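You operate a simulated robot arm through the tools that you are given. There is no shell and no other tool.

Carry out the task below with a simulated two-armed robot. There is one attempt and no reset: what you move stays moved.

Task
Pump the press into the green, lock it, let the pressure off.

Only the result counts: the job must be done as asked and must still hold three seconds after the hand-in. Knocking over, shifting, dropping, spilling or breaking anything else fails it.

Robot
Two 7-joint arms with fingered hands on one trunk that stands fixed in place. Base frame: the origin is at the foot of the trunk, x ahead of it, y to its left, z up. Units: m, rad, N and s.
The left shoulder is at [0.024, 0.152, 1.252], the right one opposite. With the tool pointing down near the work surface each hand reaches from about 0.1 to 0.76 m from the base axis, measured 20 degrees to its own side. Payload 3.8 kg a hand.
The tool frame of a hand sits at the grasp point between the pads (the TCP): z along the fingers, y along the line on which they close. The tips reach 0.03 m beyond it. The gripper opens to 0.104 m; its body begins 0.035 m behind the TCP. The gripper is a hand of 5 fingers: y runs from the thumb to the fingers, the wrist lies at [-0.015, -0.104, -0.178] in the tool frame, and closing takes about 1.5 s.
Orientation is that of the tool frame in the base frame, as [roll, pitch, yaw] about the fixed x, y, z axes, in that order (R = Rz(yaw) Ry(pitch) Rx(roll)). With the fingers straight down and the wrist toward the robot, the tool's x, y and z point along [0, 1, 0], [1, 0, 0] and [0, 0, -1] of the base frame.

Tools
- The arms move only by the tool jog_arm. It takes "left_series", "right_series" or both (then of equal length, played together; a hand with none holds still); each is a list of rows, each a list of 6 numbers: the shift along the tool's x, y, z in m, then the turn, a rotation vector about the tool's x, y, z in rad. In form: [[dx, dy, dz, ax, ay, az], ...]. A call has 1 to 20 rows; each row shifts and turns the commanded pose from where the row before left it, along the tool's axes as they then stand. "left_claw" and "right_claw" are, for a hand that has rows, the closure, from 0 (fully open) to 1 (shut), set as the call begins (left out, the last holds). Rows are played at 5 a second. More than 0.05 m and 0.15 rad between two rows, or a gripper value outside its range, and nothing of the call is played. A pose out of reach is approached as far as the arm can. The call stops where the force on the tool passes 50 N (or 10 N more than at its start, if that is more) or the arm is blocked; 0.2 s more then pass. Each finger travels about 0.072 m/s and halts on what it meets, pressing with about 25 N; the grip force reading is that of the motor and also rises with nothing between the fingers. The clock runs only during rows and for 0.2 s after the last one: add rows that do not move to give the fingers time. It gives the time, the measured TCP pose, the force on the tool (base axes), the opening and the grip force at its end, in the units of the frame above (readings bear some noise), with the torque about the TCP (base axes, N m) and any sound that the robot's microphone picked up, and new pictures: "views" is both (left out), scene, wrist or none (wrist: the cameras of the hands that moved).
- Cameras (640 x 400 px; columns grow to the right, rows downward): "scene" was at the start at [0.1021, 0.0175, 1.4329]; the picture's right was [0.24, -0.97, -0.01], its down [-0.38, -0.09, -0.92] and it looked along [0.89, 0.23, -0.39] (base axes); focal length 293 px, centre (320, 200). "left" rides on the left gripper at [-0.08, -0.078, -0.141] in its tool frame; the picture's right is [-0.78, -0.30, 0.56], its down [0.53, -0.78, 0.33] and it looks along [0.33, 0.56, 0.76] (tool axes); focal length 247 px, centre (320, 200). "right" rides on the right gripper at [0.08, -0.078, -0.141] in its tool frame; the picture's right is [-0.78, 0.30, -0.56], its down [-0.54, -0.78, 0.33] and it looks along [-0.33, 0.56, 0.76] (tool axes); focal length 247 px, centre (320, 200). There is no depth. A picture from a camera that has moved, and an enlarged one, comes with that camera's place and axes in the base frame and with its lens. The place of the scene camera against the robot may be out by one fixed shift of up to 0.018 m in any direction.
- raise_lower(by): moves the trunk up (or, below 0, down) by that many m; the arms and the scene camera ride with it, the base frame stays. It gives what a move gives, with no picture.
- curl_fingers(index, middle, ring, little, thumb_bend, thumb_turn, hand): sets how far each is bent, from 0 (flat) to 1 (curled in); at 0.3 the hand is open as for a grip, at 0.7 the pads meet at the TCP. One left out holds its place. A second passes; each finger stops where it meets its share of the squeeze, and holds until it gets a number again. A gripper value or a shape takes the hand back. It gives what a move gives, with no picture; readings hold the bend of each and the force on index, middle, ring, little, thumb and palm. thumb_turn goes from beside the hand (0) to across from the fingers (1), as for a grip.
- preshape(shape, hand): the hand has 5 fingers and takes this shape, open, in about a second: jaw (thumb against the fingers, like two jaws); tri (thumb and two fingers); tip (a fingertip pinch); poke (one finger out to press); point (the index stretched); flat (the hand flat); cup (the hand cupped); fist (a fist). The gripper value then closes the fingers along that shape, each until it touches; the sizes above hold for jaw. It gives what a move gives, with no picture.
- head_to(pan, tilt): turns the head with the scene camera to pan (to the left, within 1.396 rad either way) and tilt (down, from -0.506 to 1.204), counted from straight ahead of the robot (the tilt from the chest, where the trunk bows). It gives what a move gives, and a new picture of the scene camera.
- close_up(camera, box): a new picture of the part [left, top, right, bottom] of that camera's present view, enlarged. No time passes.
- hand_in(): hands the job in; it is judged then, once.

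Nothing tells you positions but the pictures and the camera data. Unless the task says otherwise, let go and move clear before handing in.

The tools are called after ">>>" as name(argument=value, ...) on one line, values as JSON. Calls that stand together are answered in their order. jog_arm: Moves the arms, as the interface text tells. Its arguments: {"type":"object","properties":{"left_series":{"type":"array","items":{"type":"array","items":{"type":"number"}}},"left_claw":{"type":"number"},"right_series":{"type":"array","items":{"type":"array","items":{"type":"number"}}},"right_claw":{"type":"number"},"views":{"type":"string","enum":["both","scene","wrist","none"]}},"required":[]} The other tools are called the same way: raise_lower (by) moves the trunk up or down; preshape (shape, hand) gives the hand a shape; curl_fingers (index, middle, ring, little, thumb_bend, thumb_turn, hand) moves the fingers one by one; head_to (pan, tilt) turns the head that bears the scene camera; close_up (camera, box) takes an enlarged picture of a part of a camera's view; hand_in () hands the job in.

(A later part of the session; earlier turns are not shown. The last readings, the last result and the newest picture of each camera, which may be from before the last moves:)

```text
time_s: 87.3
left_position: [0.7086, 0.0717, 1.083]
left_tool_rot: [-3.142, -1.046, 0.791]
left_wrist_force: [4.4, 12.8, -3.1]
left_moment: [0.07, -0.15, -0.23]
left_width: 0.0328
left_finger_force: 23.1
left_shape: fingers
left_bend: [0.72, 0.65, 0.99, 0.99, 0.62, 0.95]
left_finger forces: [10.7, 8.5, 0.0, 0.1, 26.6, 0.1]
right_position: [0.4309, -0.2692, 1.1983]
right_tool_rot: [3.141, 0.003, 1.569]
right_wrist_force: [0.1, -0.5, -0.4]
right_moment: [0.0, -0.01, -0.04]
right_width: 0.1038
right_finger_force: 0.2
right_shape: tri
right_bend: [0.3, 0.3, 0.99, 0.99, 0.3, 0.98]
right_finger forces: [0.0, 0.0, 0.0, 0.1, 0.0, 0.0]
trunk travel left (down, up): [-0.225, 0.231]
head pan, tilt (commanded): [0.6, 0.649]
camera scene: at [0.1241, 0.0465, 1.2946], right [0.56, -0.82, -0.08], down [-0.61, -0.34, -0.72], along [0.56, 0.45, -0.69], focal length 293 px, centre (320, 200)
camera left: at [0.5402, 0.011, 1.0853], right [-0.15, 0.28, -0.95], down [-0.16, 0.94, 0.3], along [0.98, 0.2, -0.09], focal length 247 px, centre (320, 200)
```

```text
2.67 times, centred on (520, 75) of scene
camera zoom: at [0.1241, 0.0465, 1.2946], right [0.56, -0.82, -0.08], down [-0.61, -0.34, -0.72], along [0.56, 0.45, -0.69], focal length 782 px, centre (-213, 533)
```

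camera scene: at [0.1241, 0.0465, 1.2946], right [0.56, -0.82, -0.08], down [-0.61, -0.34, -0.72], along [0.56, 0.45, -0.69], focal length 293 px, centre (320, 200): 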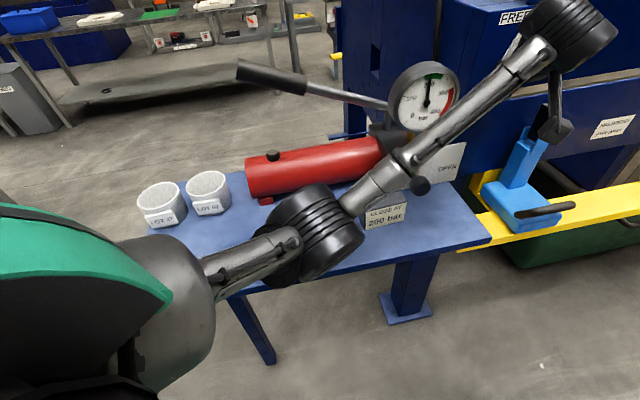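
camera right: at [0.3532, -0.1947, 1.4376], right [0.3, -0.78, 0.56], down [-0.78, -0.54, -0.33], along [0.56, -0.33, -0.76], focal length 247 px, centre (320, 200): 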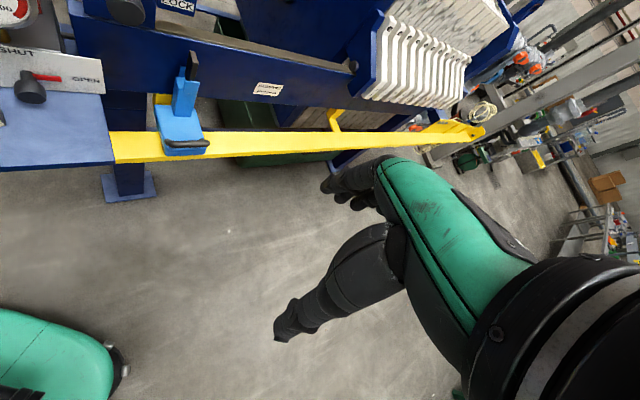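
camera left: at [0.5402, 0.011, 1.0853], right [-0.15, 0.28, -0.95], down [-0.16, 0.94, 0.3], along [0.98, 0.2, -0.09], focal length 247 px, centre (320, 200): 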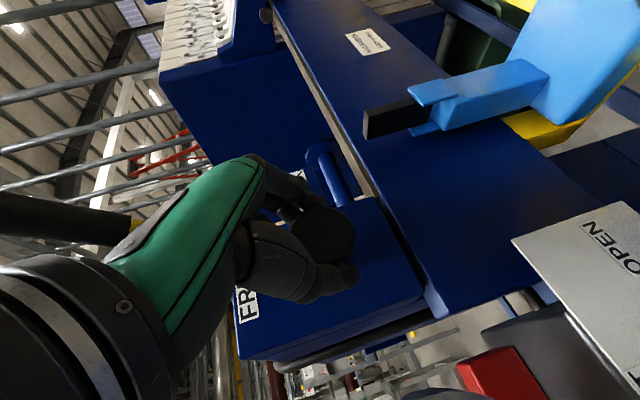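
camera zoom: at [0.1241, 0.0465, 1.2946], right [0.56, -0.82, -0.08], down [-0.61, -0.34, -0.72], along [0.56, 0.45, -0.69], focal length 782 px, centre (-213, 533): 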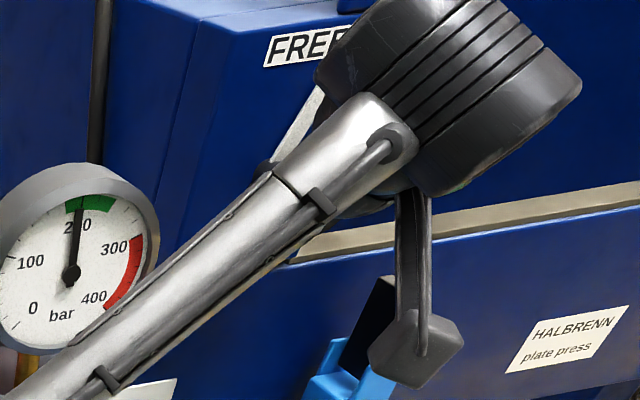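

The white pointer has swung with the hand, about 25°. I'm continuing another 25°.

>>> jog_arm(left_series=[[0, 0.00146, 0, 0.0728, 0, 0.126], [0, 0.00146, 0, 0.0728, 0, 0.126], [0, 0.00146, 0, 0.0728, 0, 0.126]], views="both")

>>> close_up(camera="left", box=[200, 100, 520, 300])

>>> close_up(camera="scene", box=[400, 0, 640, 150])

```text
time_s: 88.1
left_position: [0.7117, 0.0686, 1.082]
left_tool_rot: [-2.391, -0.899, 0.158]
left_wrist_force: [1.7, 16.8, -5.5]
left_moment: [-0.03, -0.06, -0.28]
left_width: 0.0329
left_finger_force: 22.7
left_shape: fingers
left_bend: [0.72, 0.65, 0.99, 0.99, 0.62, 0.95]
left_finger forces: [10.5, 7.3, 0.0, 0.0, 27.4, 0.0]
right_position: [0.4322, -0.2699, 1.1982]
right_tool_rot: [-3.14, 0.003, 1.571]
right_wrist_force: [-0.3, -0.3, 0.4]
right_moment: [0.0, -0.01, -0.01]
right_width: 0.1036
right_finger_force: 0.1
right_shape: tri
right_bend: [0.3, 0.3, 0.99, 0.99, 0.3, 0.98]
right_finger forces: [0.0, 0.0, 0.0, 0.0, 0.1, 0.0]
trunk travel left (down, up): [-0.225, 0.231]
head pan, tilt (commanded): [0.6, 0.649]
camera scene: at [0.1236, 0.047, 1.2946], right [0.56, -0.82, -0.08], down [-0.61, -0.34, -0.72], along [0.56, 0.45, -0.69], focal length 293 px, centre (320, 200)
camera left: at [0.5487, 0.0029, 1.1175], right [-0.41, 0.54, -0.74], down [-0.02, 0.8, 0.6], along [0.91, 0.26, -0.32], focal length 247 px, centre (320, 200)
```

scene: 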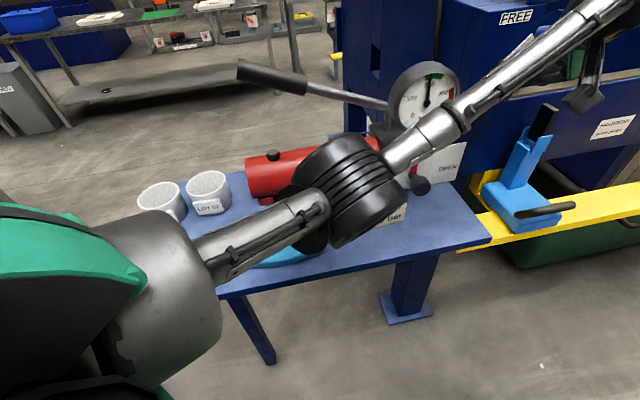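
left: 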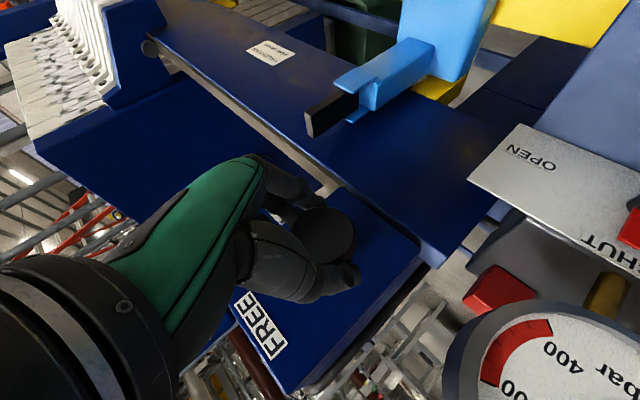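

```text
2.00 times, centred on (360, 200) of left
camera zoom: at [0.5487, 0.0029, 1.1175], right [-0.41, 0.54, -0.74], down [-0.02, 0.8, 0.6], along [0.91, 0.26, -0.32], focal length 494 px, centre (240, 200)
```

zoom: 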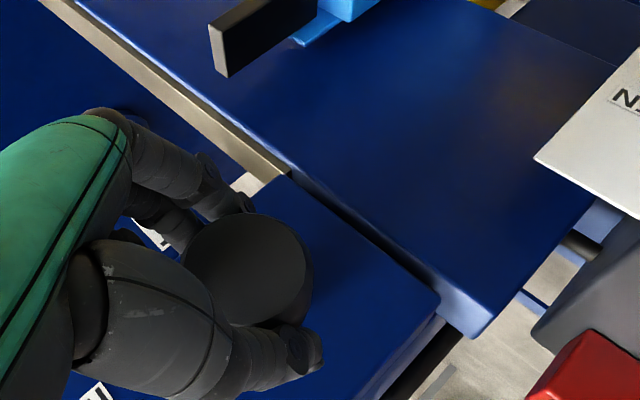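

```text
2.67 times, centred on (520, 75) of scene
camera zoom: at [0.1236, 0.047, 1.2946], right [0.56, -0.82, -0.08], down [-0.61, -0.34, -0.72], along [0.56, 0.45, -0.69], focal length 782 px, centre (-213, 533)
```

zoom: 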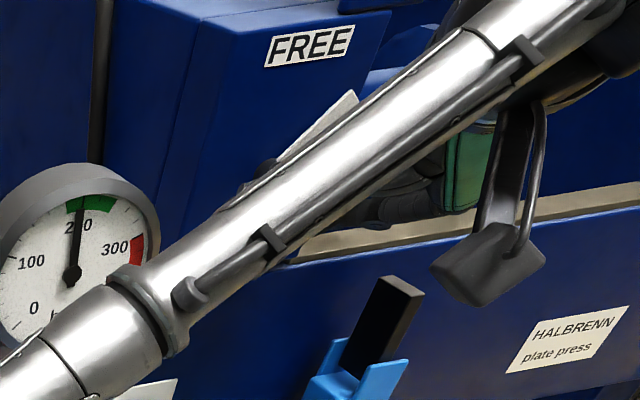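

The pointer is at about 50° and the arm is comfortable, so I'll carry on without regripping.

>>> jog_arm(left_series=[[0, 0.00146, 0, 0.0728, 0, 0.126], [0, 0.00146, 0, 0.0728, 0, 0.126], [0, 0.00146, 0, 0.0728, 0, 0.126]], views="both")

>>> close_up(camera="left", box=[200, 100, 520, 300])

>>> close_up(camera="scene", box=[400, 0, 640, 150])

```text
time_s: 88.9
left_position: [0.71, 0.0677, 1.0801]
left_tool_rot: [-1.966, -0.594, -0.141]
left_wrist_force: [16.1, 11.6, 5.3]
left_moment: [0.08, -0.18, -0.38]
left_width: 0.0332
left_finger_force: 25.8
left_shape: fingers
left_bend: [0.71, 0.63, 0.99, 0.99, 0.64, 0.97]
left_finger forces: [11.9, 15.0, 0.0, 0.0, 24.8, 0.0]
left hand out of reach, approached as far as the arm can: row 3
right_position: [0.4356, -0.2715, 1.1955]
right_tool_rot: [-3.137, -0.001, 1.568]
right_wrist_force: [0.6, 0.5, 0.6]
right_moment: [0.02, 0.01, 0.0]
right_width: 0.1037
right_finger_force: 0.1
right_shape: tri
right_bend: [0.3, 0.3, 0.99, 0.99, 0.3, 0.98]
right_finger forces: [0.1, 0.0, 0.1, 0.1, 0.0, 0.0]
trunk travel left (down, up): [-0.225, 0.231]
head pan, tilt (commanded): [0.6, 0.649]
camera scene: at [0.1281, 0.0445, 1.2944], right [0.56, -0.83, -0.08], down [-0.61, -0.34, -0.72], along [0.56, 0.45, -0.69], focal length 293 px, centre (320, 200)
camera left: at [0.561, -0.0117, 1.1404], right [-0.58, 0.72, -0.38], down [0.2, 0.58, 0.79], along [0.79, 0.38, -0.48], focal length 247 px, centre (320, 200)
```

scene: 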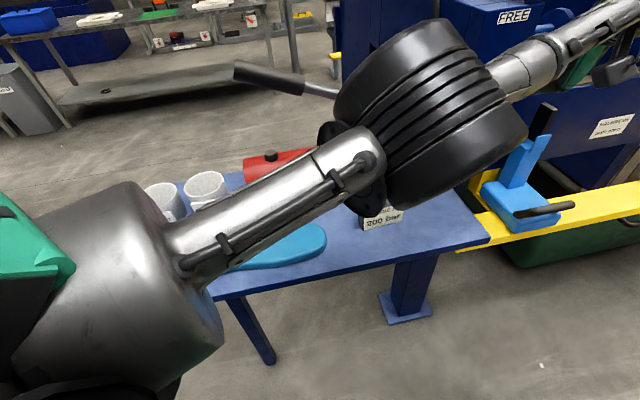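
left: 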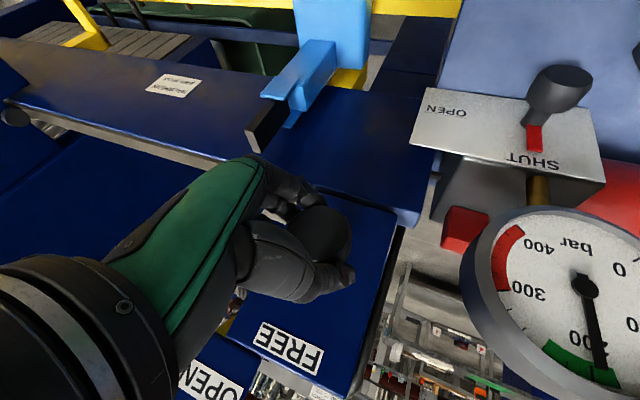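

```text
2.00 times, centred on (360, 200) of left
camera zoom: at [0.561, -0.0117, 1.1404], right [-0.58, 0.72, -0.38], down [0.2, 0.58, 0.79], along [0.79, 0.38, -0.48], focal length 494 px, centre (240, 200)
```

zoom: 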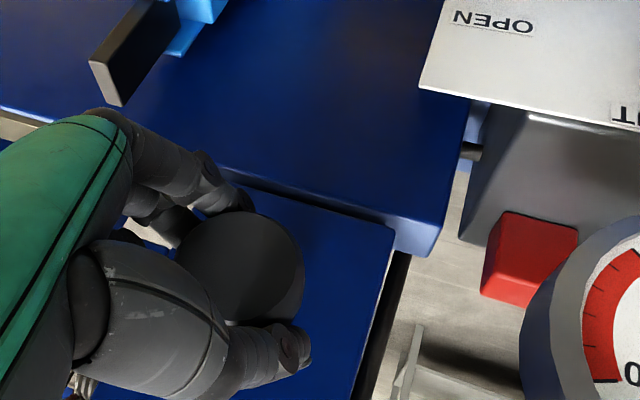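

```text
2.67 times, centred on (520, 75) of scene
camera zoom: at [0.1281, 0.0445, 1.2944], right [0.56, -0.83, -0.08], down [-0.61, -0.34, -0.72], along [0.56, 0.45, -0.69], focal length 782 px, centre (-213, 533)
```

zoom: 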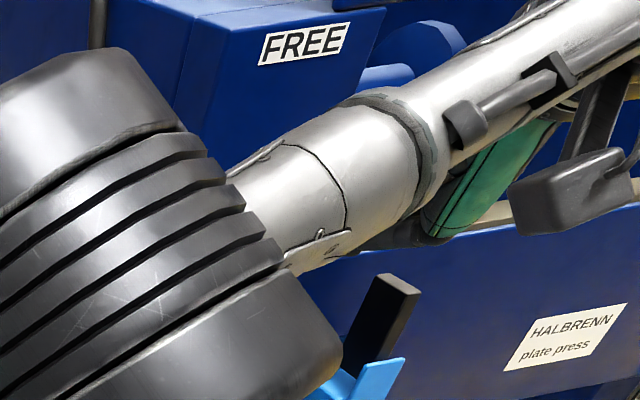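

I've reached the arm's limit at roughly 70°, and the paddle shows in its original place. I'll let go, swing the hand back, and take a second grip for the rest.

>>> curl_fingers(hand="left", index=0.3, middle=0.3, thumb_bend=0.3)

>>> jog_arm(left_series=[[0, -0.00146, 0, -0.0728, 0, -0.126], [0, -0.00146, 0, -0.0728, 0, -0.126], [0, -0.00146, 0, -0.0728, 0, -0.126], [0, -0.00146, 0, -0.0728, 0, -0.126], [0, 0, 0, 0, 0, 0]], views="both")

>>> close_up(camera="left", box=[200, 100, 520, 300])

>>> close_up(camera="scene", box=[400, 0, 640, 150])

```text
time_s: 89.9
left_position: [0.7027, 0.0666, 1.0796]
left_tool_rot: [-1.969, -0.589, -0.133]
left_wrist_force: [-0.4, -0.8, 0.2]
left_moment: [-0.04, 0.01, 0.02]
left_width: 0.1027
left_finger_force: 0.0
left_shape: fingers
left_bend: [0.3, 0.3, 0.99, 0.99, 0.3, 0.98]
left_finger forces: [0.0, 0.1, 0.0, 0.1, 0.0, 0.0]
right_position: [0.43, -0.2717, 1.1977]
right_tool_rot: [-3.141, 0.0, 1.568]
right_wrist_force: [-0.1, 0.1, 0.8]
right_moment: [-0.01, 0.0, -0.03]
right_width: 0.1034
right_finger_force: 0.0
right_shape: tri
right_bend: [0.3, 0.3, 0.99, 0.99, 0.3, 0.98]
right_finger forces: [0.1, 0.1, 0.1, 0.0, 0.0, 0.1]
trunk travel left (down, up): [-0.225, 0.231]
head pan, tilt (commanded): [0.6, 0.649]
```

```text
time_s: 91.1
left_position: [0.6999, 0.0708, 1.0832]
left_tool_rot: [-2.602, -0.977, 0.329]
left_wrist_force: [-1.0, -1.1, -0.7]
left_moment: [-0.02, 0.0, 0.0]
left_width: 0.1029
left_finger_force: 0.2
left_shape: fingers
left_bend: [0.3, 0.3, 0.99, 0.99, 0.3, 0.98]
left_finger forces: [0.0, 0.1, 0.0, 0.0, 0.0, 0.0]
right_position: [0.43, -0.2725, 1.1973]
right_tool_rot: [-3.139, 0.0, 1.57]
right_wrist_force: [-0.2, 0.2, 0.9]
right_moment: [0.02, -0.02, -0.01]
right_width: 0.1038
right_finger_force: 0.2
right_shape: tri
right_bend: [0.3, 0.3, 0.99, 0.99, 0.3, 0.98]
right_finger forces: [0.0, 0.0, 0.1, 0.1, 0.1, 0.0]
trunk travel left (down, up): [-0.225, 0.231]
head pan, tilt (commanded): [0.6, 0.649]
camera scene: at [0.1225, 0.0433, 1.2949], right [0.56, -0.83, -0.08], down [-0.61, -0.34, -0.72], along [0.57, 0.45, -0.69], focal length 293 px, centre (320, 200)
camera left: at [0.5345, 0.0082, 1.1071], right [-0.33, 0.46, -0.83], down [-0.08, 0.86, 0.51], along [0.94, 0.23, -0.25], focal length 247 px, centre (320, 200)
```

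scene: 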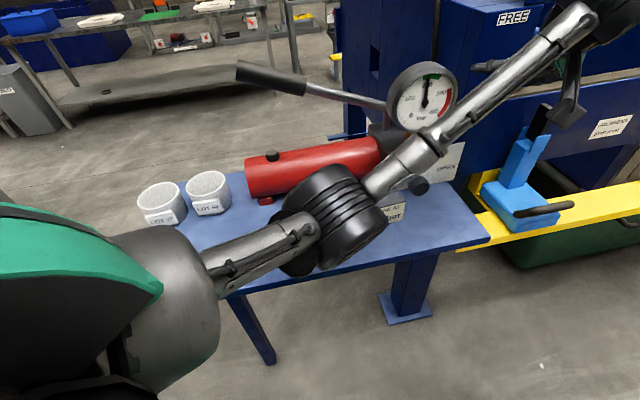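
left: 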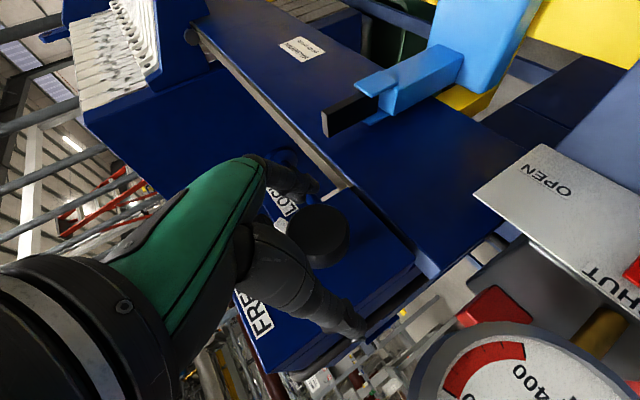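

```text
2.00 times, centred on (360, 200) of left
camera zoom: at [0.5345, 0.0082, 1.1071], right [-0.33, 0.46, -0.83], down [-0.08, 0.86, 0.51], along [0.94, 0.23, -0.25], focal length 494 px, centre (240, 200)
```

zoom: 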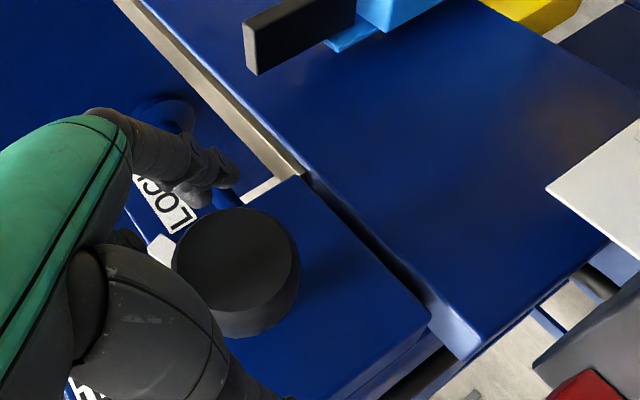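

```text
2.67 times, centred on (520, 75) of scene
camera zoom: at [0.1225, 0.0433, 1.2949], right [0.56, -0.83, -0.08], down [-0.61, -0.34, -0.72], along [0.57, 0.45, -0.69], focal length 782 px, centre (-213, 533)
```

zoom: 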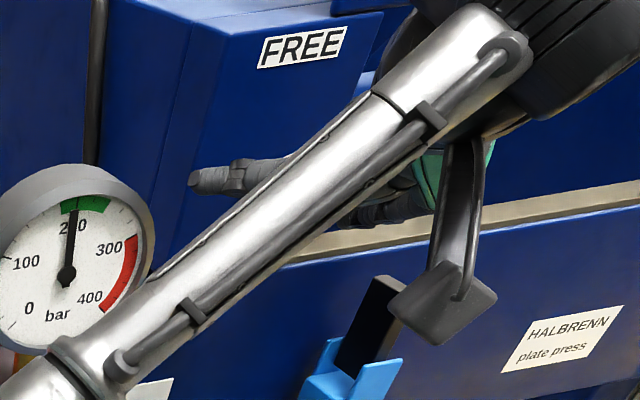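

The pointer now lies close to LOCK, and the gauge still reads 200. I'm re-centring the hand by about 1 cm and taking the second grip.

>>> jog_arm(left_series=[[0.004, 0.0105, 0.0013, 0, 0, 0], [0, 0, 0, 0, 0, 0]], views="none")

>>> curl_fingers(hand="left", index=0.8, middle=0.8, thumb_bend=0.8)

>>> jog_arm(left_series=[[0, 0.00146, 0, 0.0728, 0, 0.126], [0, 0.00146, 0, 0.0728, 0, 0.126], [0, 0, 0, 0, 0, 0]], views="both")

>>> close_up(camera="left", box=[200, 100, 520, 300])

```text
time_s: 91.7
left_position: [0.7105, 0.065, 1.0838]
left_tool_rot: [-2.602, -0.979, 0.326]
left_wrist_force: [-0.6, -0.5, -0.6]
left_moment: [0.0, 0.01, 0.01]
left_width: 0.1027
left_finger_force: 0.1
left_shape: fingers
left_bend: [0.3, 0.3, 0.99, 0.99, 0.3, 0.98]
left_finger forces: [0.0, 0.0, 0.0, 0.0, 0.0, 0.0]
right_position: [0.4292, -0.2724, 1.1981]
right_tool_rot: [-3.141, 0.0, 1.569]
right_wrist_force: [-0.8, -0.7, -0.2]
right_moment: [-0.01, 0.0, -0.01]
right_width: 0.1036
right_finger_force: 0.0
right_shape: tri
right_bend: [0.3, 0.3, 0.99, 0.99, 0.3, 0.98]
right_finger forces: [0.0, 0.0, 0.0, 0.0, 0.0, 0.0]
trunk travel left (down, up): [-0.225, 0.231]
head pan, tilt (commanded): [0.6, 0.649]
```

```text
time_s: 92.7
left_position: [0.7105, 0.0684, 1.0839]
left_tool_rot: [-2.601, -0.979, 0.328]
left_wrist_force: [3.1, 10.3, 4.8]
left_moment: [0.17, -0.05, -0.04]
left_width: 0.0331
left_finger_force: 22.5
left_shape: fingers
left_bend: [0.71, 0.66, 0.99, 0.99, 0.62, 0.97]
left_finger forces: [11.0, 9.7, 0.1, 0.0, 24.8, 0.1]
right_position: [0.43, -0.2713, 1.1988]
right_tool_rot: [-3.139, 0.001, 1.57]
right_wrist_force: [-0.1, -0.2, -1.1]
right_moment: [-0.02, -0.02, -0.01]
right_width: 0.1036
right_finger_force: 0.2
right_shape: tri
right_bend: [0.3, 0.3, 0.99, 0.99, 0.3, 0.98]
right_finger forces: [0.0, 0.0, 0.1, 0.0, 0.1, 0.0]
trunk travel left (down, up): [-0.225, 0.231]
head pan, tilt (commanded): [0.6, 0.649]
```

```text
time_s: 93.5
left_position: [0.7116, 0.0658, 1.0821]
left_tool_rot: [-2.224, -0.808, 0.033]
left_wrist_force: [3.9, 13.7, 4.9]
left_moment: [0.18, -0.06, -0.04]
left_width: 0.0336
left_finger_force: 22.5
left_shape: fingers
left_bend: [0.71, 0.72, 0.99, 0.99, 0.62, 0.96]
left_finger forces: [10.5, 8.9, 0.0, 0.0, 25.6, 0.0]
right_position: [0.4312, -0.2689, 1.1991]
right_tool_rot: [-3.139, 0.002, 1.569]
right_wrist_force: [-0.5, -0.2, 0.0]
right_moment: [0.04, 0.01, 0.03]
right_width: 0.1038
right_finger_force: 0.0
right_shape: tri
right_bend: [0.3, 0.3, 0.99, 0.99, 0.3, 0.98]
right_finger forces: [0.1, 0.0, 0.1, 0.0, 0.1, 0.0]
trunk travel left (down, up): [-0.225, 0.231]
head pan, tilt (commanded): [0.6, 0.649]
camera scene: at [0.1225, 0.0466, 1.2948], right [0.56, -0.83, -0.08], down [-0.61, -0.34, -0.72], along [0.57, 0.45, -0.69], focal length 293 px, centre (320, 200)
camera left: at [0.5535, -0.0032, 1.1261], right [-0.48, 0.61, -0.63], down [0.05, 0.74, 0.67], along [0.88, 0.29, -0.38], focal length 247 px, centre (320, 200)
```

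scene: 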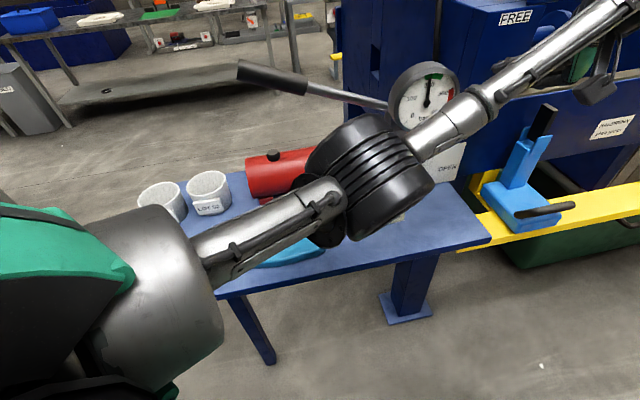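
left: 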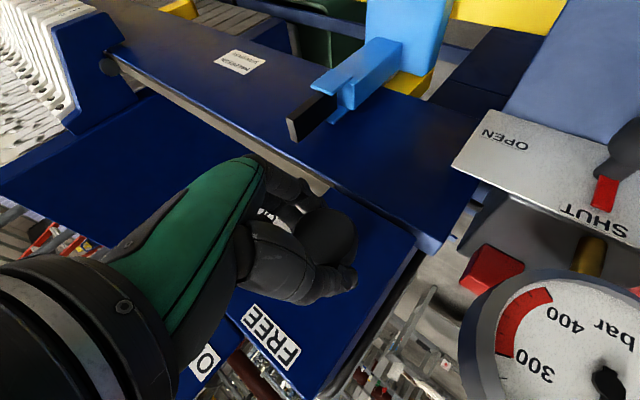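

```text
2.00 times, centred on (360, 200) of left
camera zoom: at [0.5535, -0.0032, 1.1261], right [-0.48, 0.61, -0.63], down [0.05, 0.74, 0.67], along [0.88, 0.29, -0.38], focal length 494 px, centre (240, 200)
```

zoom: 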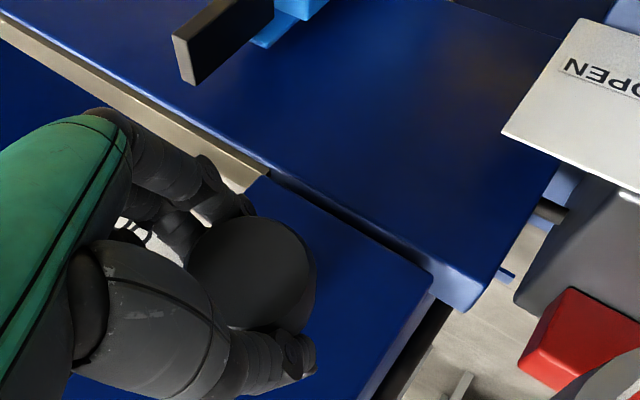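

Turning still follows with no stop felt yet. I'm adding a little more until it meets the stop.

>>> jog_arm(left_series=[[0, 0.00146, 0, 0.0728, 0, 0.126], [0, 0, 0, 0, 0, 0]], views="none")

>>> close_up(camera="left", box=[200, 100, 520, 300])

```text
time_s: 94.1
left_position: [0.7143, 0.065, 1.0812]
left_tool_rot: [-2.086, -0.703, -0.064]
left_wrist_force: [5.6, 13.4, 5.9]
left_moment: [-0.06, -0.17, -0.26]
left_width: 0.0337
left_finger_force: 22.6
left_shape: fingers
left_bend: [0.71, 0.72, 0.99, 0.99, 0.62, 0.95]
left_finger forces: [10.4, 9.9, 0.0, 0.0, 25.7, 0.0]
right_position: [0.43, -0.2698, 1.1987]
right_tool_rot: [-3.14, 0.001, 1.569]
right_wrist_force: [0.3, 0.6, 0.7]
right_moment: [-0.02, 0.0, 0.0]
right_width: 0.1036
right_finger_force: 0.1
right_shape: tri
right_bend: [0.3, 0.3, 0.99, 0.99, 0.3, 0.98]
right_finger forces: [0.1, 0.1, 0.1, 0.0, 0.0, 0.1]
trunk travel left (down, up): [-0.225, 0.231]
head pan, tilt (commanded): [0.6, 0.649]
```

```text
2.00 times, centred on (360, 200) of left
camera zoom: at [0.5597, -0.0088, 1.1339], right [-0.54, 0.67, -0.51], down [0.12, 0.67, 0.74], along [0.83, 0.33, -0.44], focal length 494 px, centre (240, 200)
```

zoom: 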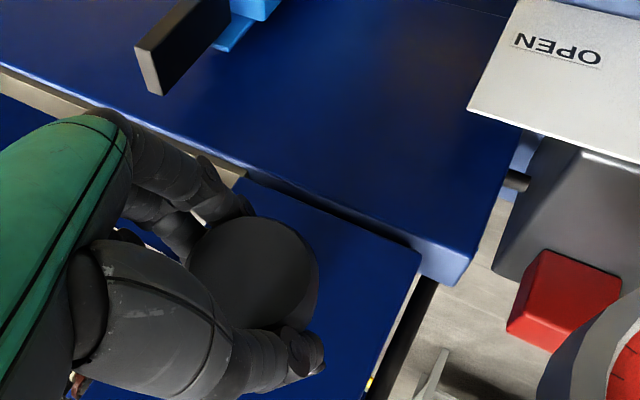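

>>> jog_arm(left_series=[[0, 0.001, 0, 0.05, 0, 0.0866], [0, 0, 0, 0, 0, 0]], views="none")

>>> close_up(camera="left", box=[200, 100, 520, 300])

```text
time_s: 94.7
left_position: [0.7119, 0.0664, 1.0935]
left_tool_rot: [-2.013, -0.614, -0.113]
left_wrist_force: [10.5, 3.0, -28.7]
left_moment: [-0.52, -0.12, -0.5]
left_width: 0.0365
left_finger_force: 26.9
left_shape: fingers
left_bend: [0.43, 0.61, 0.99, 0.99, 0.68, 0.92]
left_finger forces: [21.8, 16.0, 0.1, 0.1, 17.0, 0.0]
left hand out of reach, approached as far as the arm can: row 1
right_position: [0.4358, -0.2713, 1.1949]
right_tool_rot: [-3.135, 0.003, 1.567]
right_wrist_force: [-0.2, 0.0, -0.3]
right_moment: [-0.04, 0.01, -0.02]
right_width: 0.1037
right_finger_force: 0.1
right_shape: tri
right_bend: [0.3, 0.3, 0.99, 0.99, 0.3, 0.98]
right_finger forces: [0.1, 0.0, 0.1, 0.0, 0.0, 0.0]
trunk travel left (down, up): [-0.225, 0.231]
head pan, tilt (commanded): [0.6, 0.649]
```

```text
2.00 times, centred on (360, 200) of left
camera zoom: at [0.5623, -0.0099, 1.1538], right [-0.58, 0.7, -0.42], down [0.19, 0.61, 0.77], along [0.8, 0.36, -0.48], focal length 494 px, centre (240, 200)
```

zoom: 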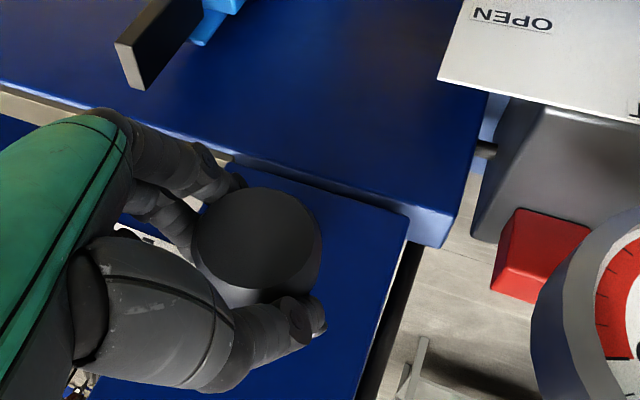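

That was the arm's limit again, not clearly the stop. I'm releasing, backing the hand off a little and checking the pointer.

>>> curl_fingers(hand="left", index=0.3, middle=0.3, thumb_bend=0.3)

>>> jog_arm(left_series=[[0, -0.00146, 0, -0.0728, 0, -0.126], [0, -0.00146, 0, -0.0728, 0, -0.126], [0, -0.00146, 0, -0.0728, 0, -0.126], [0, -0.00146, 0, -0.0728, 0, -0.126], [0, 0, 0, 0, 0, 0]], views="both")

>>> close_up(camera="left", box=[200, 100, 520, 300])

>>> close_up(camera="scene", box=[400, 0, 640, 150])

```text
time_s: 95.7
left_position: [0.7077, 0.0682, 1.1014]
left_tool_rot: [-2.004, -0.63, -0.118]
left_wrist_force: [0.1, 0.4, -0.5]
left_moment: [0.0, 0.01, -0.03]
left_width: 0.1026
left_finger_force: 0.0
left_shape: fingers
left_bend: [0.3, 0.3, 0.99, 0.99, 0.3, 0.97]
left_finger forces: [0.0, 0.1, 0.0, 0.1, 0.0, 0.1]
right_position: [0.4304, -0.2725, 1.1987]
right_tool_rot: [3.141, 0.0, 1.568]
right_wrist_force: [0.7, -0.1, -0.6]
right_moment: [0.01, 0.01, -0.03]
right_width: 0.1037
right_finger_force: 0.1
right_shape: tri
right_bend: [0.3, 0.3, 0.99, 0.99, 0.3, 0.98]
right_finger forces: [0.0, 0.0, 0.1, 0.1, 0.0, 0.0]
trunk travel left (down, up): [-0.225, 0.231]
head pan, tilt (commanded): [0.6, 0.649]
```

```text
time_s: 96.9
left_position: [0.7032, 0.0707, 1.1045]
left_tool_rot: [-2.683, -1.0, 0.395]
left_wrist_force: [-0.8, 0.9, 0.1]
left_moment: [-0.01, 0.02, -0.01]
left_width: 0.103
left_finger_force: 0.1
left_shape: fingers
left_bend: [0.3, 0.3, 0.99, 0.99, 0.3, 0.97]
left_finger forces: [0.0, 0.0, 0.0, 0.1, 0.0, 0.0]
right_position: [0.4302, -0.2721, 1.198]
right_tool_rot: [-3.139, -0.001, 1.571]
right_wrist_force: [0.6, 0.1, -0.3]
right_moment: [0.0, -0.03, -0.02]
right_width: 0.1037
right_finger_force: 0.1
right_shape: tri
right_bend: [0.3, 0.3, 0.99, 0.99, 0.3, 0.98]
right_finger forces: [0.0, 0.1, 0.0, 0.0, 0.1, 0.0]
trunk travel left (down, up): [-0.225, 0.231]
head pan, tilt (commanded): [0.6, 0.649]
camera scene: at [0.1225, 0.0433, 1.2949], right [0.56, -0.83, -0.08], down [-0.61, -0.34, -0.72], along [0.57, 0.45, -0.69], focal length 293 px, centre (320, 200)
camera left: at [0.5369, 0.0091, 1.1255], right [-0.3, 0.43, -0.85], down [-0.09, 0.88, 0.48], along [0.95, 0.22, -0.22], focal length 247 px, centre (320, 200)
```

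scene: 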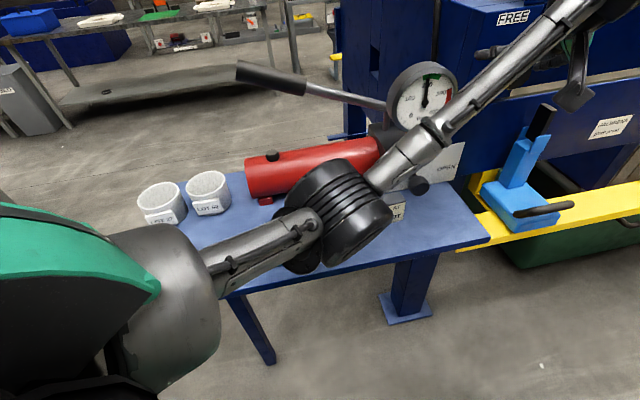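
left: 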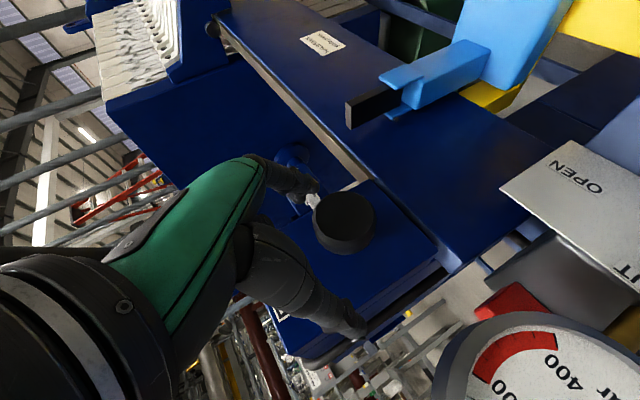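

```text
2.00 times, centred on (360, 200) of left
camera zoom: at [0.5369, 0.0091, 1.1255], right [-0.3, 0.43, -0.85], down [-0.09, 0.88, 0.48], along [0.95, 0.22, -0.22], focal length 494 px, centre (240, 200)
```

zoom: 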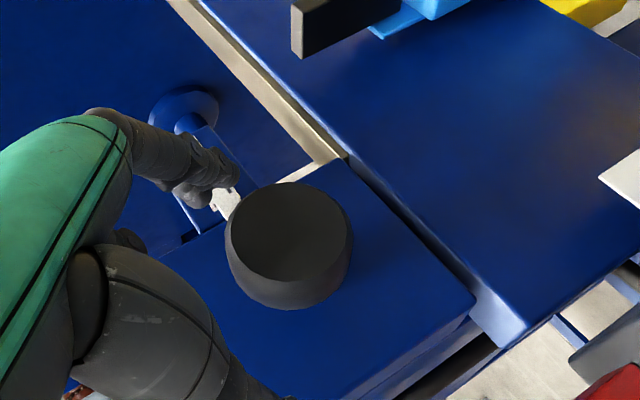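

```text
2.67 times, centred on (520, 75) of scene
camera zoom: at [0.1225, 0.0433, 1.2949], right [0.56, -0.83, -0.08], down [-0.61, -0.34, -0.72], along [0.57, 0.45, -0.69], focal length 782 px, centre (-213, 533)
```

zoom: 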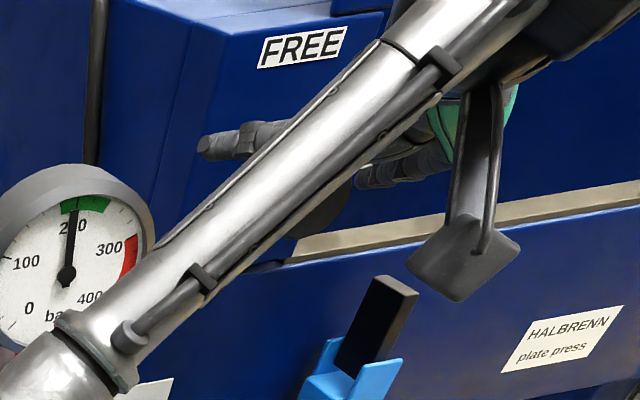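

>>> jog_arm(left_series=[[0, 0, -0.03, 0, 0, 0], [0, 0, -0.03, 0, 0, 0], [0, -0.03, -0.02, 0, 0, 0]], views="both")

>>> close_up(camera="left", box=[240, 120, 480, 270])

```text
time_s: 97.7
left_position: [0.6408, 0.036, 1.1489]
left_tool_rot: [-2.679, -0.998, 0.392]
left_wrist_force: [-1.0, 0.3, -0.3]
left_moment: [-0.01, 0.02, -0.02]
left_width: 0.1027
left_finger_force: 0.0
left_shape: fingers
left_bend: [0.3, 0.3, 0.99, 0.99, 0.3, 0.97]
left_finger forces: [0.0, 0.1, 0.0, 0.1, 0.0, 0.1]
right_position: [0.429, -0.2717, 1.1983]
right_tool_rot: [-3.141, -0.001, 1.569]
right_wrist_force: [0.3, 0.4, -0.5]
right_moment: [-0.03, 0.03, 0.03]
right_width: 0.1037
right_finger_force: 0.1
right_shape: tri
right_bend: [0.3, 0.3, 0.99, 0.99, 0.3, 0.98]
right_finger forces: [0.0, 0.1, 0.0, 0.0, 0.0, 0.0]
trunk travel left (down, up): [-0.225, 0.231]
head pan, tilt (commanded): [0.6, 0.649]
camera scene: at [0.1218, 0.0447, 1.295], right [0.56, -0.83, -0.08], down [-0.61, -0.34, -0.72], along [0.57, 0.45, -0.69], focal length 293 px, centre (320, 200)
camera left: at [0.4737, -0.025, 1.1707], right [-0.3, 0.43, -0.85], down [-0.09, 0.87, 0.48], along [0.95, 0.22, -0.22], focal length 247 px, centre (320, 200)
```

scene: 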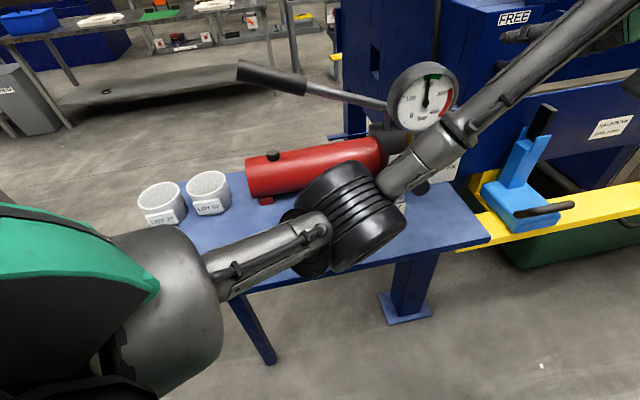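
left: 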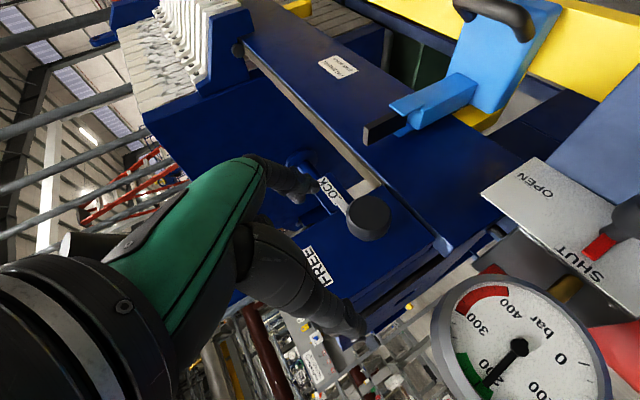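

```text
2.67 times, centred on (360, 195) of left
camera zoom: at [0.4737, -0.025, 1.1707], right [-0.3, 0.43, -0.85], down [-0.09, 0.87, 0.48], along [0.95, 0.22, -0.22], focal length 659 px, centre (213, 213)
```

zoom: 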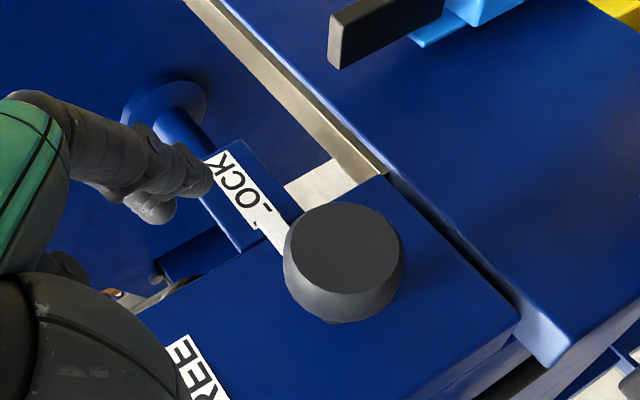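

The lock pointer now seems to point straight at LOCK. Taking a tighter look at it and the gauge.

>>> close_up(camera="left", box=[300, 165, 400, 250])

>>> head_to(pan=0.15, tilt=0.45)

>>> close_up(camera="left", box=[430, 270, 620, 400])

```text
4.71 times, centred on (350, 208) of left
camera zoom: at [0.4737, -0.025, 1.1707], right [-0.3, 0.43, -0.85], down [-0.09, 0.87, 0.48], along [0.95, 0.22, -0.22], focal length 1162 px, centre (179, 165)
```

zoom: 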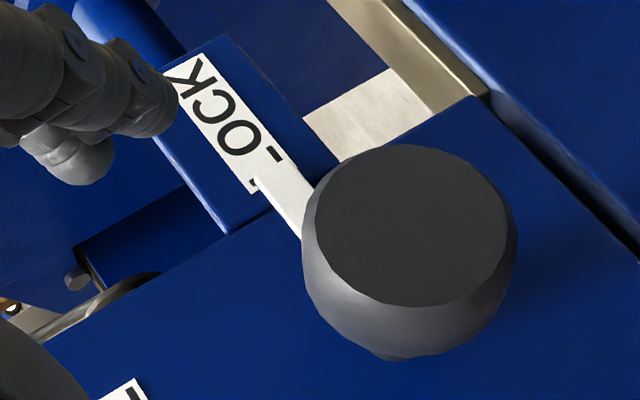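

```text
time_s: 98.6
left_position: [0.6408, 0.0364, 1.15]
left_tool_rot: [-2.677, -0.997, 0.39]
left_wrist_force: [-0.2, 0.1, -0.4]
left_moment: [0.02, -0.01, -0.01]
left_width: 0.1031
left_finger_force: 0.0
left_shape: fingers
left_bend: [0.3, 0.3, 0.99, 0.99, 0.3, 0.97]
left_finger forces: [0.0, 0.0, 0.0, 0.1, 0.0, 0.0]
right_position: [0.43, -0.2726, 1.1966]
right_tool_rot: [-3.141, -0.002, 1.568]
right_wrist_force: [-0.3, 0.7, 1.0]
right_moment: [0.01, 0.0, 0.02]
right_width: 0.1036
right_finger_force: 0.0
right_shape: tri
right_bend: [0.3, 0.3, 0.99, 0.99, 0.3, 0.98]
right_finger forces: [0.0, 0.0, 0.1, 0.1, 0.0, 0.1]
trunk travel left (down, up): [-0.225, 0.231]
head pan, tilt (commanded): [0.15, 0.45]
camera scene: at [0.1442, 0.0084, 1.3098], right [0.15, -0.99, -0.02], down [-0.55, -0.07, -0.83], along [0.82, 0.14, -0.56], focal length 293 px, centre (320, 200)
```

scene: 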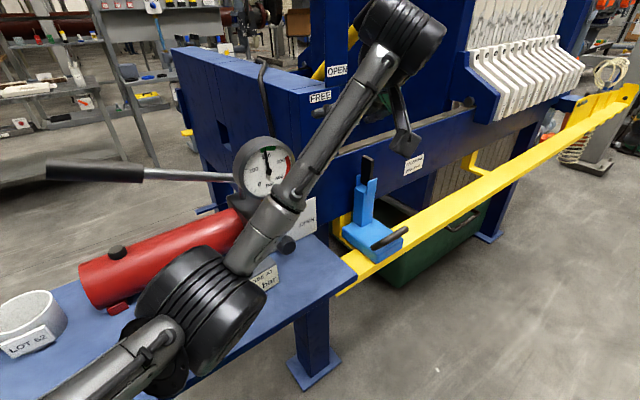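

```text
3.08 times, centred on (525, 335) of left
camera zoom: at [0.4749, -0.0261, 1.1702], right [-0.3, 0.43, -0.85], down [-0.09, 0.87, 0.48], along [0.95, 0.22, -0.22], focal length 760 px, centre (-311, -215)
```

zoom: 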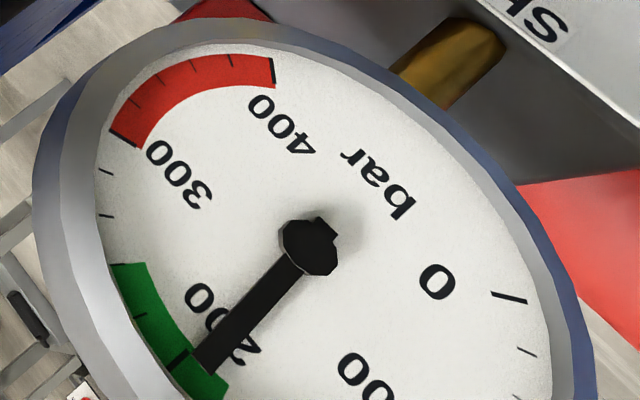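

The pointer looks about 2° short of exact and the gauge is still in the green. To be certain it's fully home, I'll grip once more and turn until the stop is felt.

>>> jog_arm(left_series=[[-0.0077, 0.0217, 0.02, 0, 0, 0], [-0.0076, 0.0218, 0.02, 0, 0, 0], [0, 0, 0.025, 0, 0, 0], [0, 0, 0.0237, 0, 0, 0], [0, 0, 0, 0, 0, 0]], views="none")

>>> curl_fingers(hand="left", index=0.8, middle=0.8, thumb_bend=0.8)

>>> jog_arm(left_series=[[0, 0.001, 0, 0.04, 0, 0.0693], [0, 0.001, 0, 0.04, 0, 0.0693], [0, 0, 0, 0, 0, 0]], views="none")

>>> close_up(camera="left", box=[200, 100, 520, 300])

```text
time_s: 99.8
left_position: [0.7091, 0.0656, 1.0836]
left_tool_rot: [-2.678, -0.997, 0.392]
left_wrist_force: [-0.4, -0.2, 0.0]
left_moment: [0.02, 0.01, 0.01]
left_width: 0.1028
left_finger_force: 0.0
left_shape: fingers
left_bend: [0.3, 0.3, 0.99, 0.99, 0.3, 0.97]
left_finger forces: [0.1, 0.0, 0.0, 0.0, 0.0, 0.0]
right_position: [0.43, -0.272, 1.197]
right_tool_rot: [-3.14, 0.001, 1.57]
right_wrist_force: [0.7, 0.9, 0.9]
right_moment: [0.0, 0.03, -0.02]
right_width: 0.1036
right_finger_force: 0.2
right_shape: tri
right_bend: [0.3, 0.3, 0.99, 0.99, 0.3, 0.98]
right_finger forces: [0.0, 0.0, 0.0, 0.0, 0.2, 0.0]
trunk travel left (down, up): [-0.225, 0.231]
head pan, tilt (commanded): [0.15, 0.45]
```

```text
time_s: 100.8
left_position: [0.7107, 0.0692, 1.0852]
left_tool_rot: [-2.677, -0.997, 0.391]
left_wrist_force: [3.2, 10.6, 2.6]
left_moment: [0.2, -0.05, -0.03]
left_width: 0.034
left_finger_force: 23.1
left_shape: fingers
left_bend: [0.71, 0.66, 0.99, 0.99, 0.61, 0.97]
left_finger forces: [10.5, 10.1, 0.0, 0.0, 24.6, 0.1]
right_position: [0.4302, -0.2708, 1.1983]
right_tool_rot: [-3.139, 0.001, 1.569]
right_wrist_force: [-0.2, 0.0, -0.3]
right_moment: [-0.02, 0.0, -0.02]
right_width: 0.1039
right_finger_force: 0.1
right_shape: tri
right_bend: [0.3, 0.3, 0.99, 0.99, 0.3, 0.98]
right_finger forces: [0.0, 0.0, 0.1, 0.1, 0.0, 0.0]
trunk travel left (down, up): [-0.225, 0.231]
head pan, tilt (commanded): [0.15, 0.45]
```

```text
time_s: 101.6
left_position: [0.7118, 0.068, 1.0836]
left_tool_rot: [-2.438, -0.919, 0.195]
left_wrist_force: [6.1, 14.8, 4.8]
left_moment: [-0.01, -0.36, -0.29]
left_width: 0.0346
left_finger_force: 22.9
left_shape: fingers
left_bend: [0.71, 0.72, 0.99, 0.99, 0.61, 0.95]
left_finger forces: [9.9, 10.9, 0.0, 0.1, 25.7, 0.1]
right_position: [0.4315, -0.2699, 1.1985]
right_tool_rot: [3.141, 0.001, 1.568]
right_wrist_force: [-0.1, 0.2, 0.1]
right_moment: [-0.02, 0.02, 0.0]
right_width: 0.1034
right_finger_force: 0.1
right_shape: tri
right_bend: [0.3, 0.3, 0.99, 0.99, 0.3, 0.98]
right_finger forces: [0.0, 0.1, 0.0, 0.0, 0.1, 0.0]
trunk travel left (down, up): [-0.225, 0.231]
head pan, tilt (commanded): [0.15, 0.45]
```

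```text
2.00 times, centred on (360, 200) of left
camera zoom: at [0.5481, 0.0022, 1.1167], right [-0.39, 0.52, -0.76], down [-0.03, 0.82, 0.58], along [0.92, 0.25, -0.3], focal length 494 px, centre (240, 200)
```

zoom: 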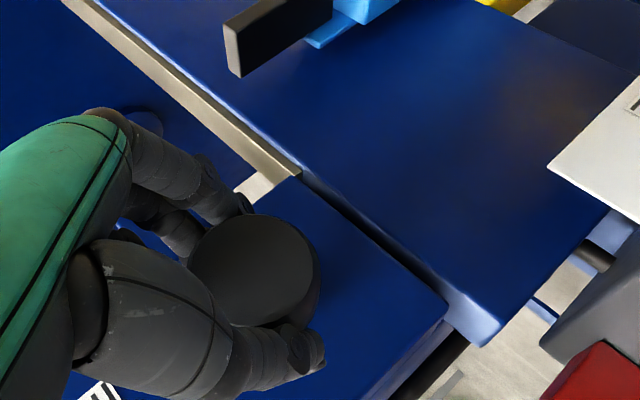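

Resistance rose to about 0.26 N·m, more than the plain turning friction. One more small turn to confirm the stop, then release and look.

>>> jog_arm(left_series=[[0, 0.001, 0, 0.05, 0, 0.0866], [0, 0, 0, 0, 0, 0]], views="none")

>>> curl_fingers(hand="left", index=0.3, middle=0.3, thumb_bend=0.3)

>>> jog_arm(left_series=[[0, -0.001, 0, -0.05, 0, -0.0866], [0, -0.002, 0, -0.075, 0, -0.129], [0, 0, -0.03, 0, 0, 0], [0, 0, -0.03, 0, 0, 0], [0, -0.03, -0.02, 0, 0, 0]], views="both")

>>> close_up(camera="left", box=[300, 140, 420, 240])

```text
time_s: 102.2
left_position: [0.7127, 0.0663, 1.0833]
left_tool_rot: [-2.31, -0.858, 0.094]
left_wrist_force: [7.8, 14.7, 3.7]
left_moment: [-0.05, -0.38, -0.4]
left_width: 0.0338
left_finger_force: 25.2
left_shape: fingers
left_bend: [0.71, 0.72, 0.99, 0.99, 0.61, 0.94]
left_finger forces: [9.0, 13.3, 0.0, 0.1, 27.8, 0.1]
right_position: [0.4305, -0.2683, 1.1979]
right_tool_rot: [-3.14, 0.002, 1.568]
right_wrist_force: [-0.3, -0.3, 0.4]
right_moment: [-0.04, -0.04, 0.0]
right_width: 0.1036
right_finger_force: 0.0
right_shape: tri
right_bend: [0.3, 0.3, 0.99, 0.99, 0.3, 0.98]
right_finger forces: [0.0, 0.0, 0.1, 0.1, 0.0, 0.1]
trunk travel left (down, up): [-0.225, 0.231]
head pan, tilt (commanded): [0.15, 0.45]
```

```text
time_s: 103.2
left_position: [0.7113, 0.0616, 1.0842]
left_tool_rot: [-2.306, -0.861, 0.09]
left_wrist_force: [0.2, 0.6, -0.4]
left_moment: [0.02, 0.03, -0.02]
left_width: 0.1025
left_finger_force: 0.0
left_shape: fingers
left_bend: [0.3, 0.3, 0.99, 0.99, 0.3, 0.97]
left_finger forces: [0.0, 0.0, 0.0, 0.0, 0.0, 0.0]
right_position: [0.4297, -0.2725, 1.1964]
right_tool_rot: [-3.14, 0.0, 1.569]
right_wrist_force: [0.2, 0.4, -0.6]
right_moment: [0.01, 0.02, 0.03]
right_width: 0.1039
right_finger_force: 0.1
right_shape: tri
right_bend: [0.3, 0.3, 0.99, 0.99, 0.3, 0.98]
right_finger forces: [0.0, 0.1, 0.0, 0.0, 0.1, 0.0]
trunk travel left (down, up): [-0.225, 0.231]
head pan, tilt (commanded): [0.15, 0.45]
```

```text
time_s: 104.4
left_position: [0.6469, 0.0296, 1.1327]
left_tool_rot: [-2.662, -0.994, 0.378]
left_wrist_force: [-0.5, 0.0, 0.7]
left_moment: [-0.01, -0.02, -0.03]
left_width: 0.1027
left_finger_force: 0.1
left_shape: fingers
left_bend: [0.3, 0.3, 0.99, 0.99, 0.3, 0.97]
left_finger forces: [0.1, 0.0, 0.0, 0.1, 0.0, 0.0]
right_position: [0.4285, -0.2717, 1.2]
right_tool_rot: [3.141, 0.0, 1.568]
right_wrist_force: [-0.4, 0.1, 0.3]
right_moment: [-0.01, 0.0, 0.0]
right_width: 0.1037
right_finger_force: 0.1
right_shape: tri
right_bend: [0.3, 0.3, 0.99, 0.99, 0.3, 0.98]
right_finger forces: [0.1, 0.0, 0.0, 0.0, 0.1, 0.1]
trunk travel left (down, up): [-0.225, 0.231]
head pan, tilt (commanded): [0.15, 0.45]
camera scene: at [0.1433, 0.0095, 1.3099], right [0.15, -0.99, -0.02], down [-0.55, -0.07, -0.83], along [0.82, 0.13, -0.56], focal length 293 px, centre (320, 200)
camera left: at [0.4807, -0.0315, 1.1532], right [-0.31, 0.44, -0.85], down [-0.09, 0.87, 0.48], along [0.95, 0.22, -0.23], focal length 247 px, centre (320, 200)
```

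scene: 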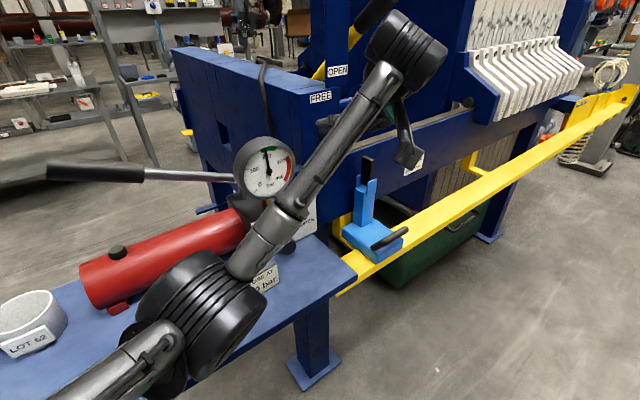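
left: 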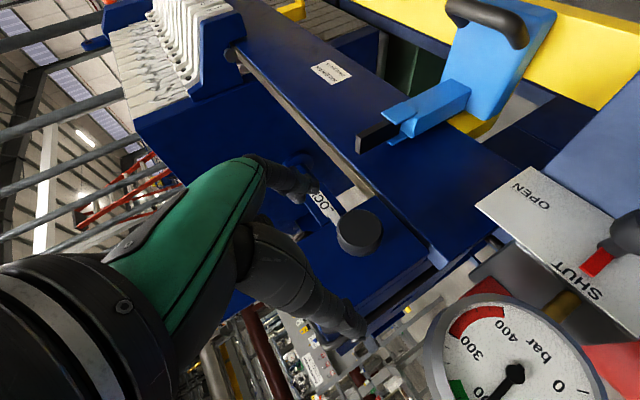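

```text
4.00 times, centred on (360, 190) of left
camera zoom: at [0.4807, -0.0315, 1.1532], right [-0.31, 0.44, -0.85], down [-0.09, 0.87, 0.48], along [0.95, 0.22, -0.23], focal length 988 px, centre (160, 240)
```

zoom: 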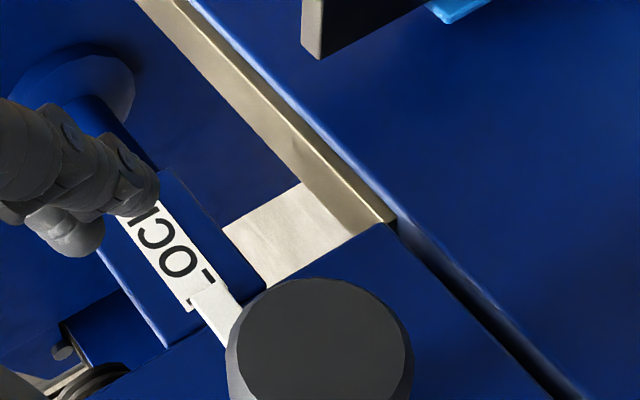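

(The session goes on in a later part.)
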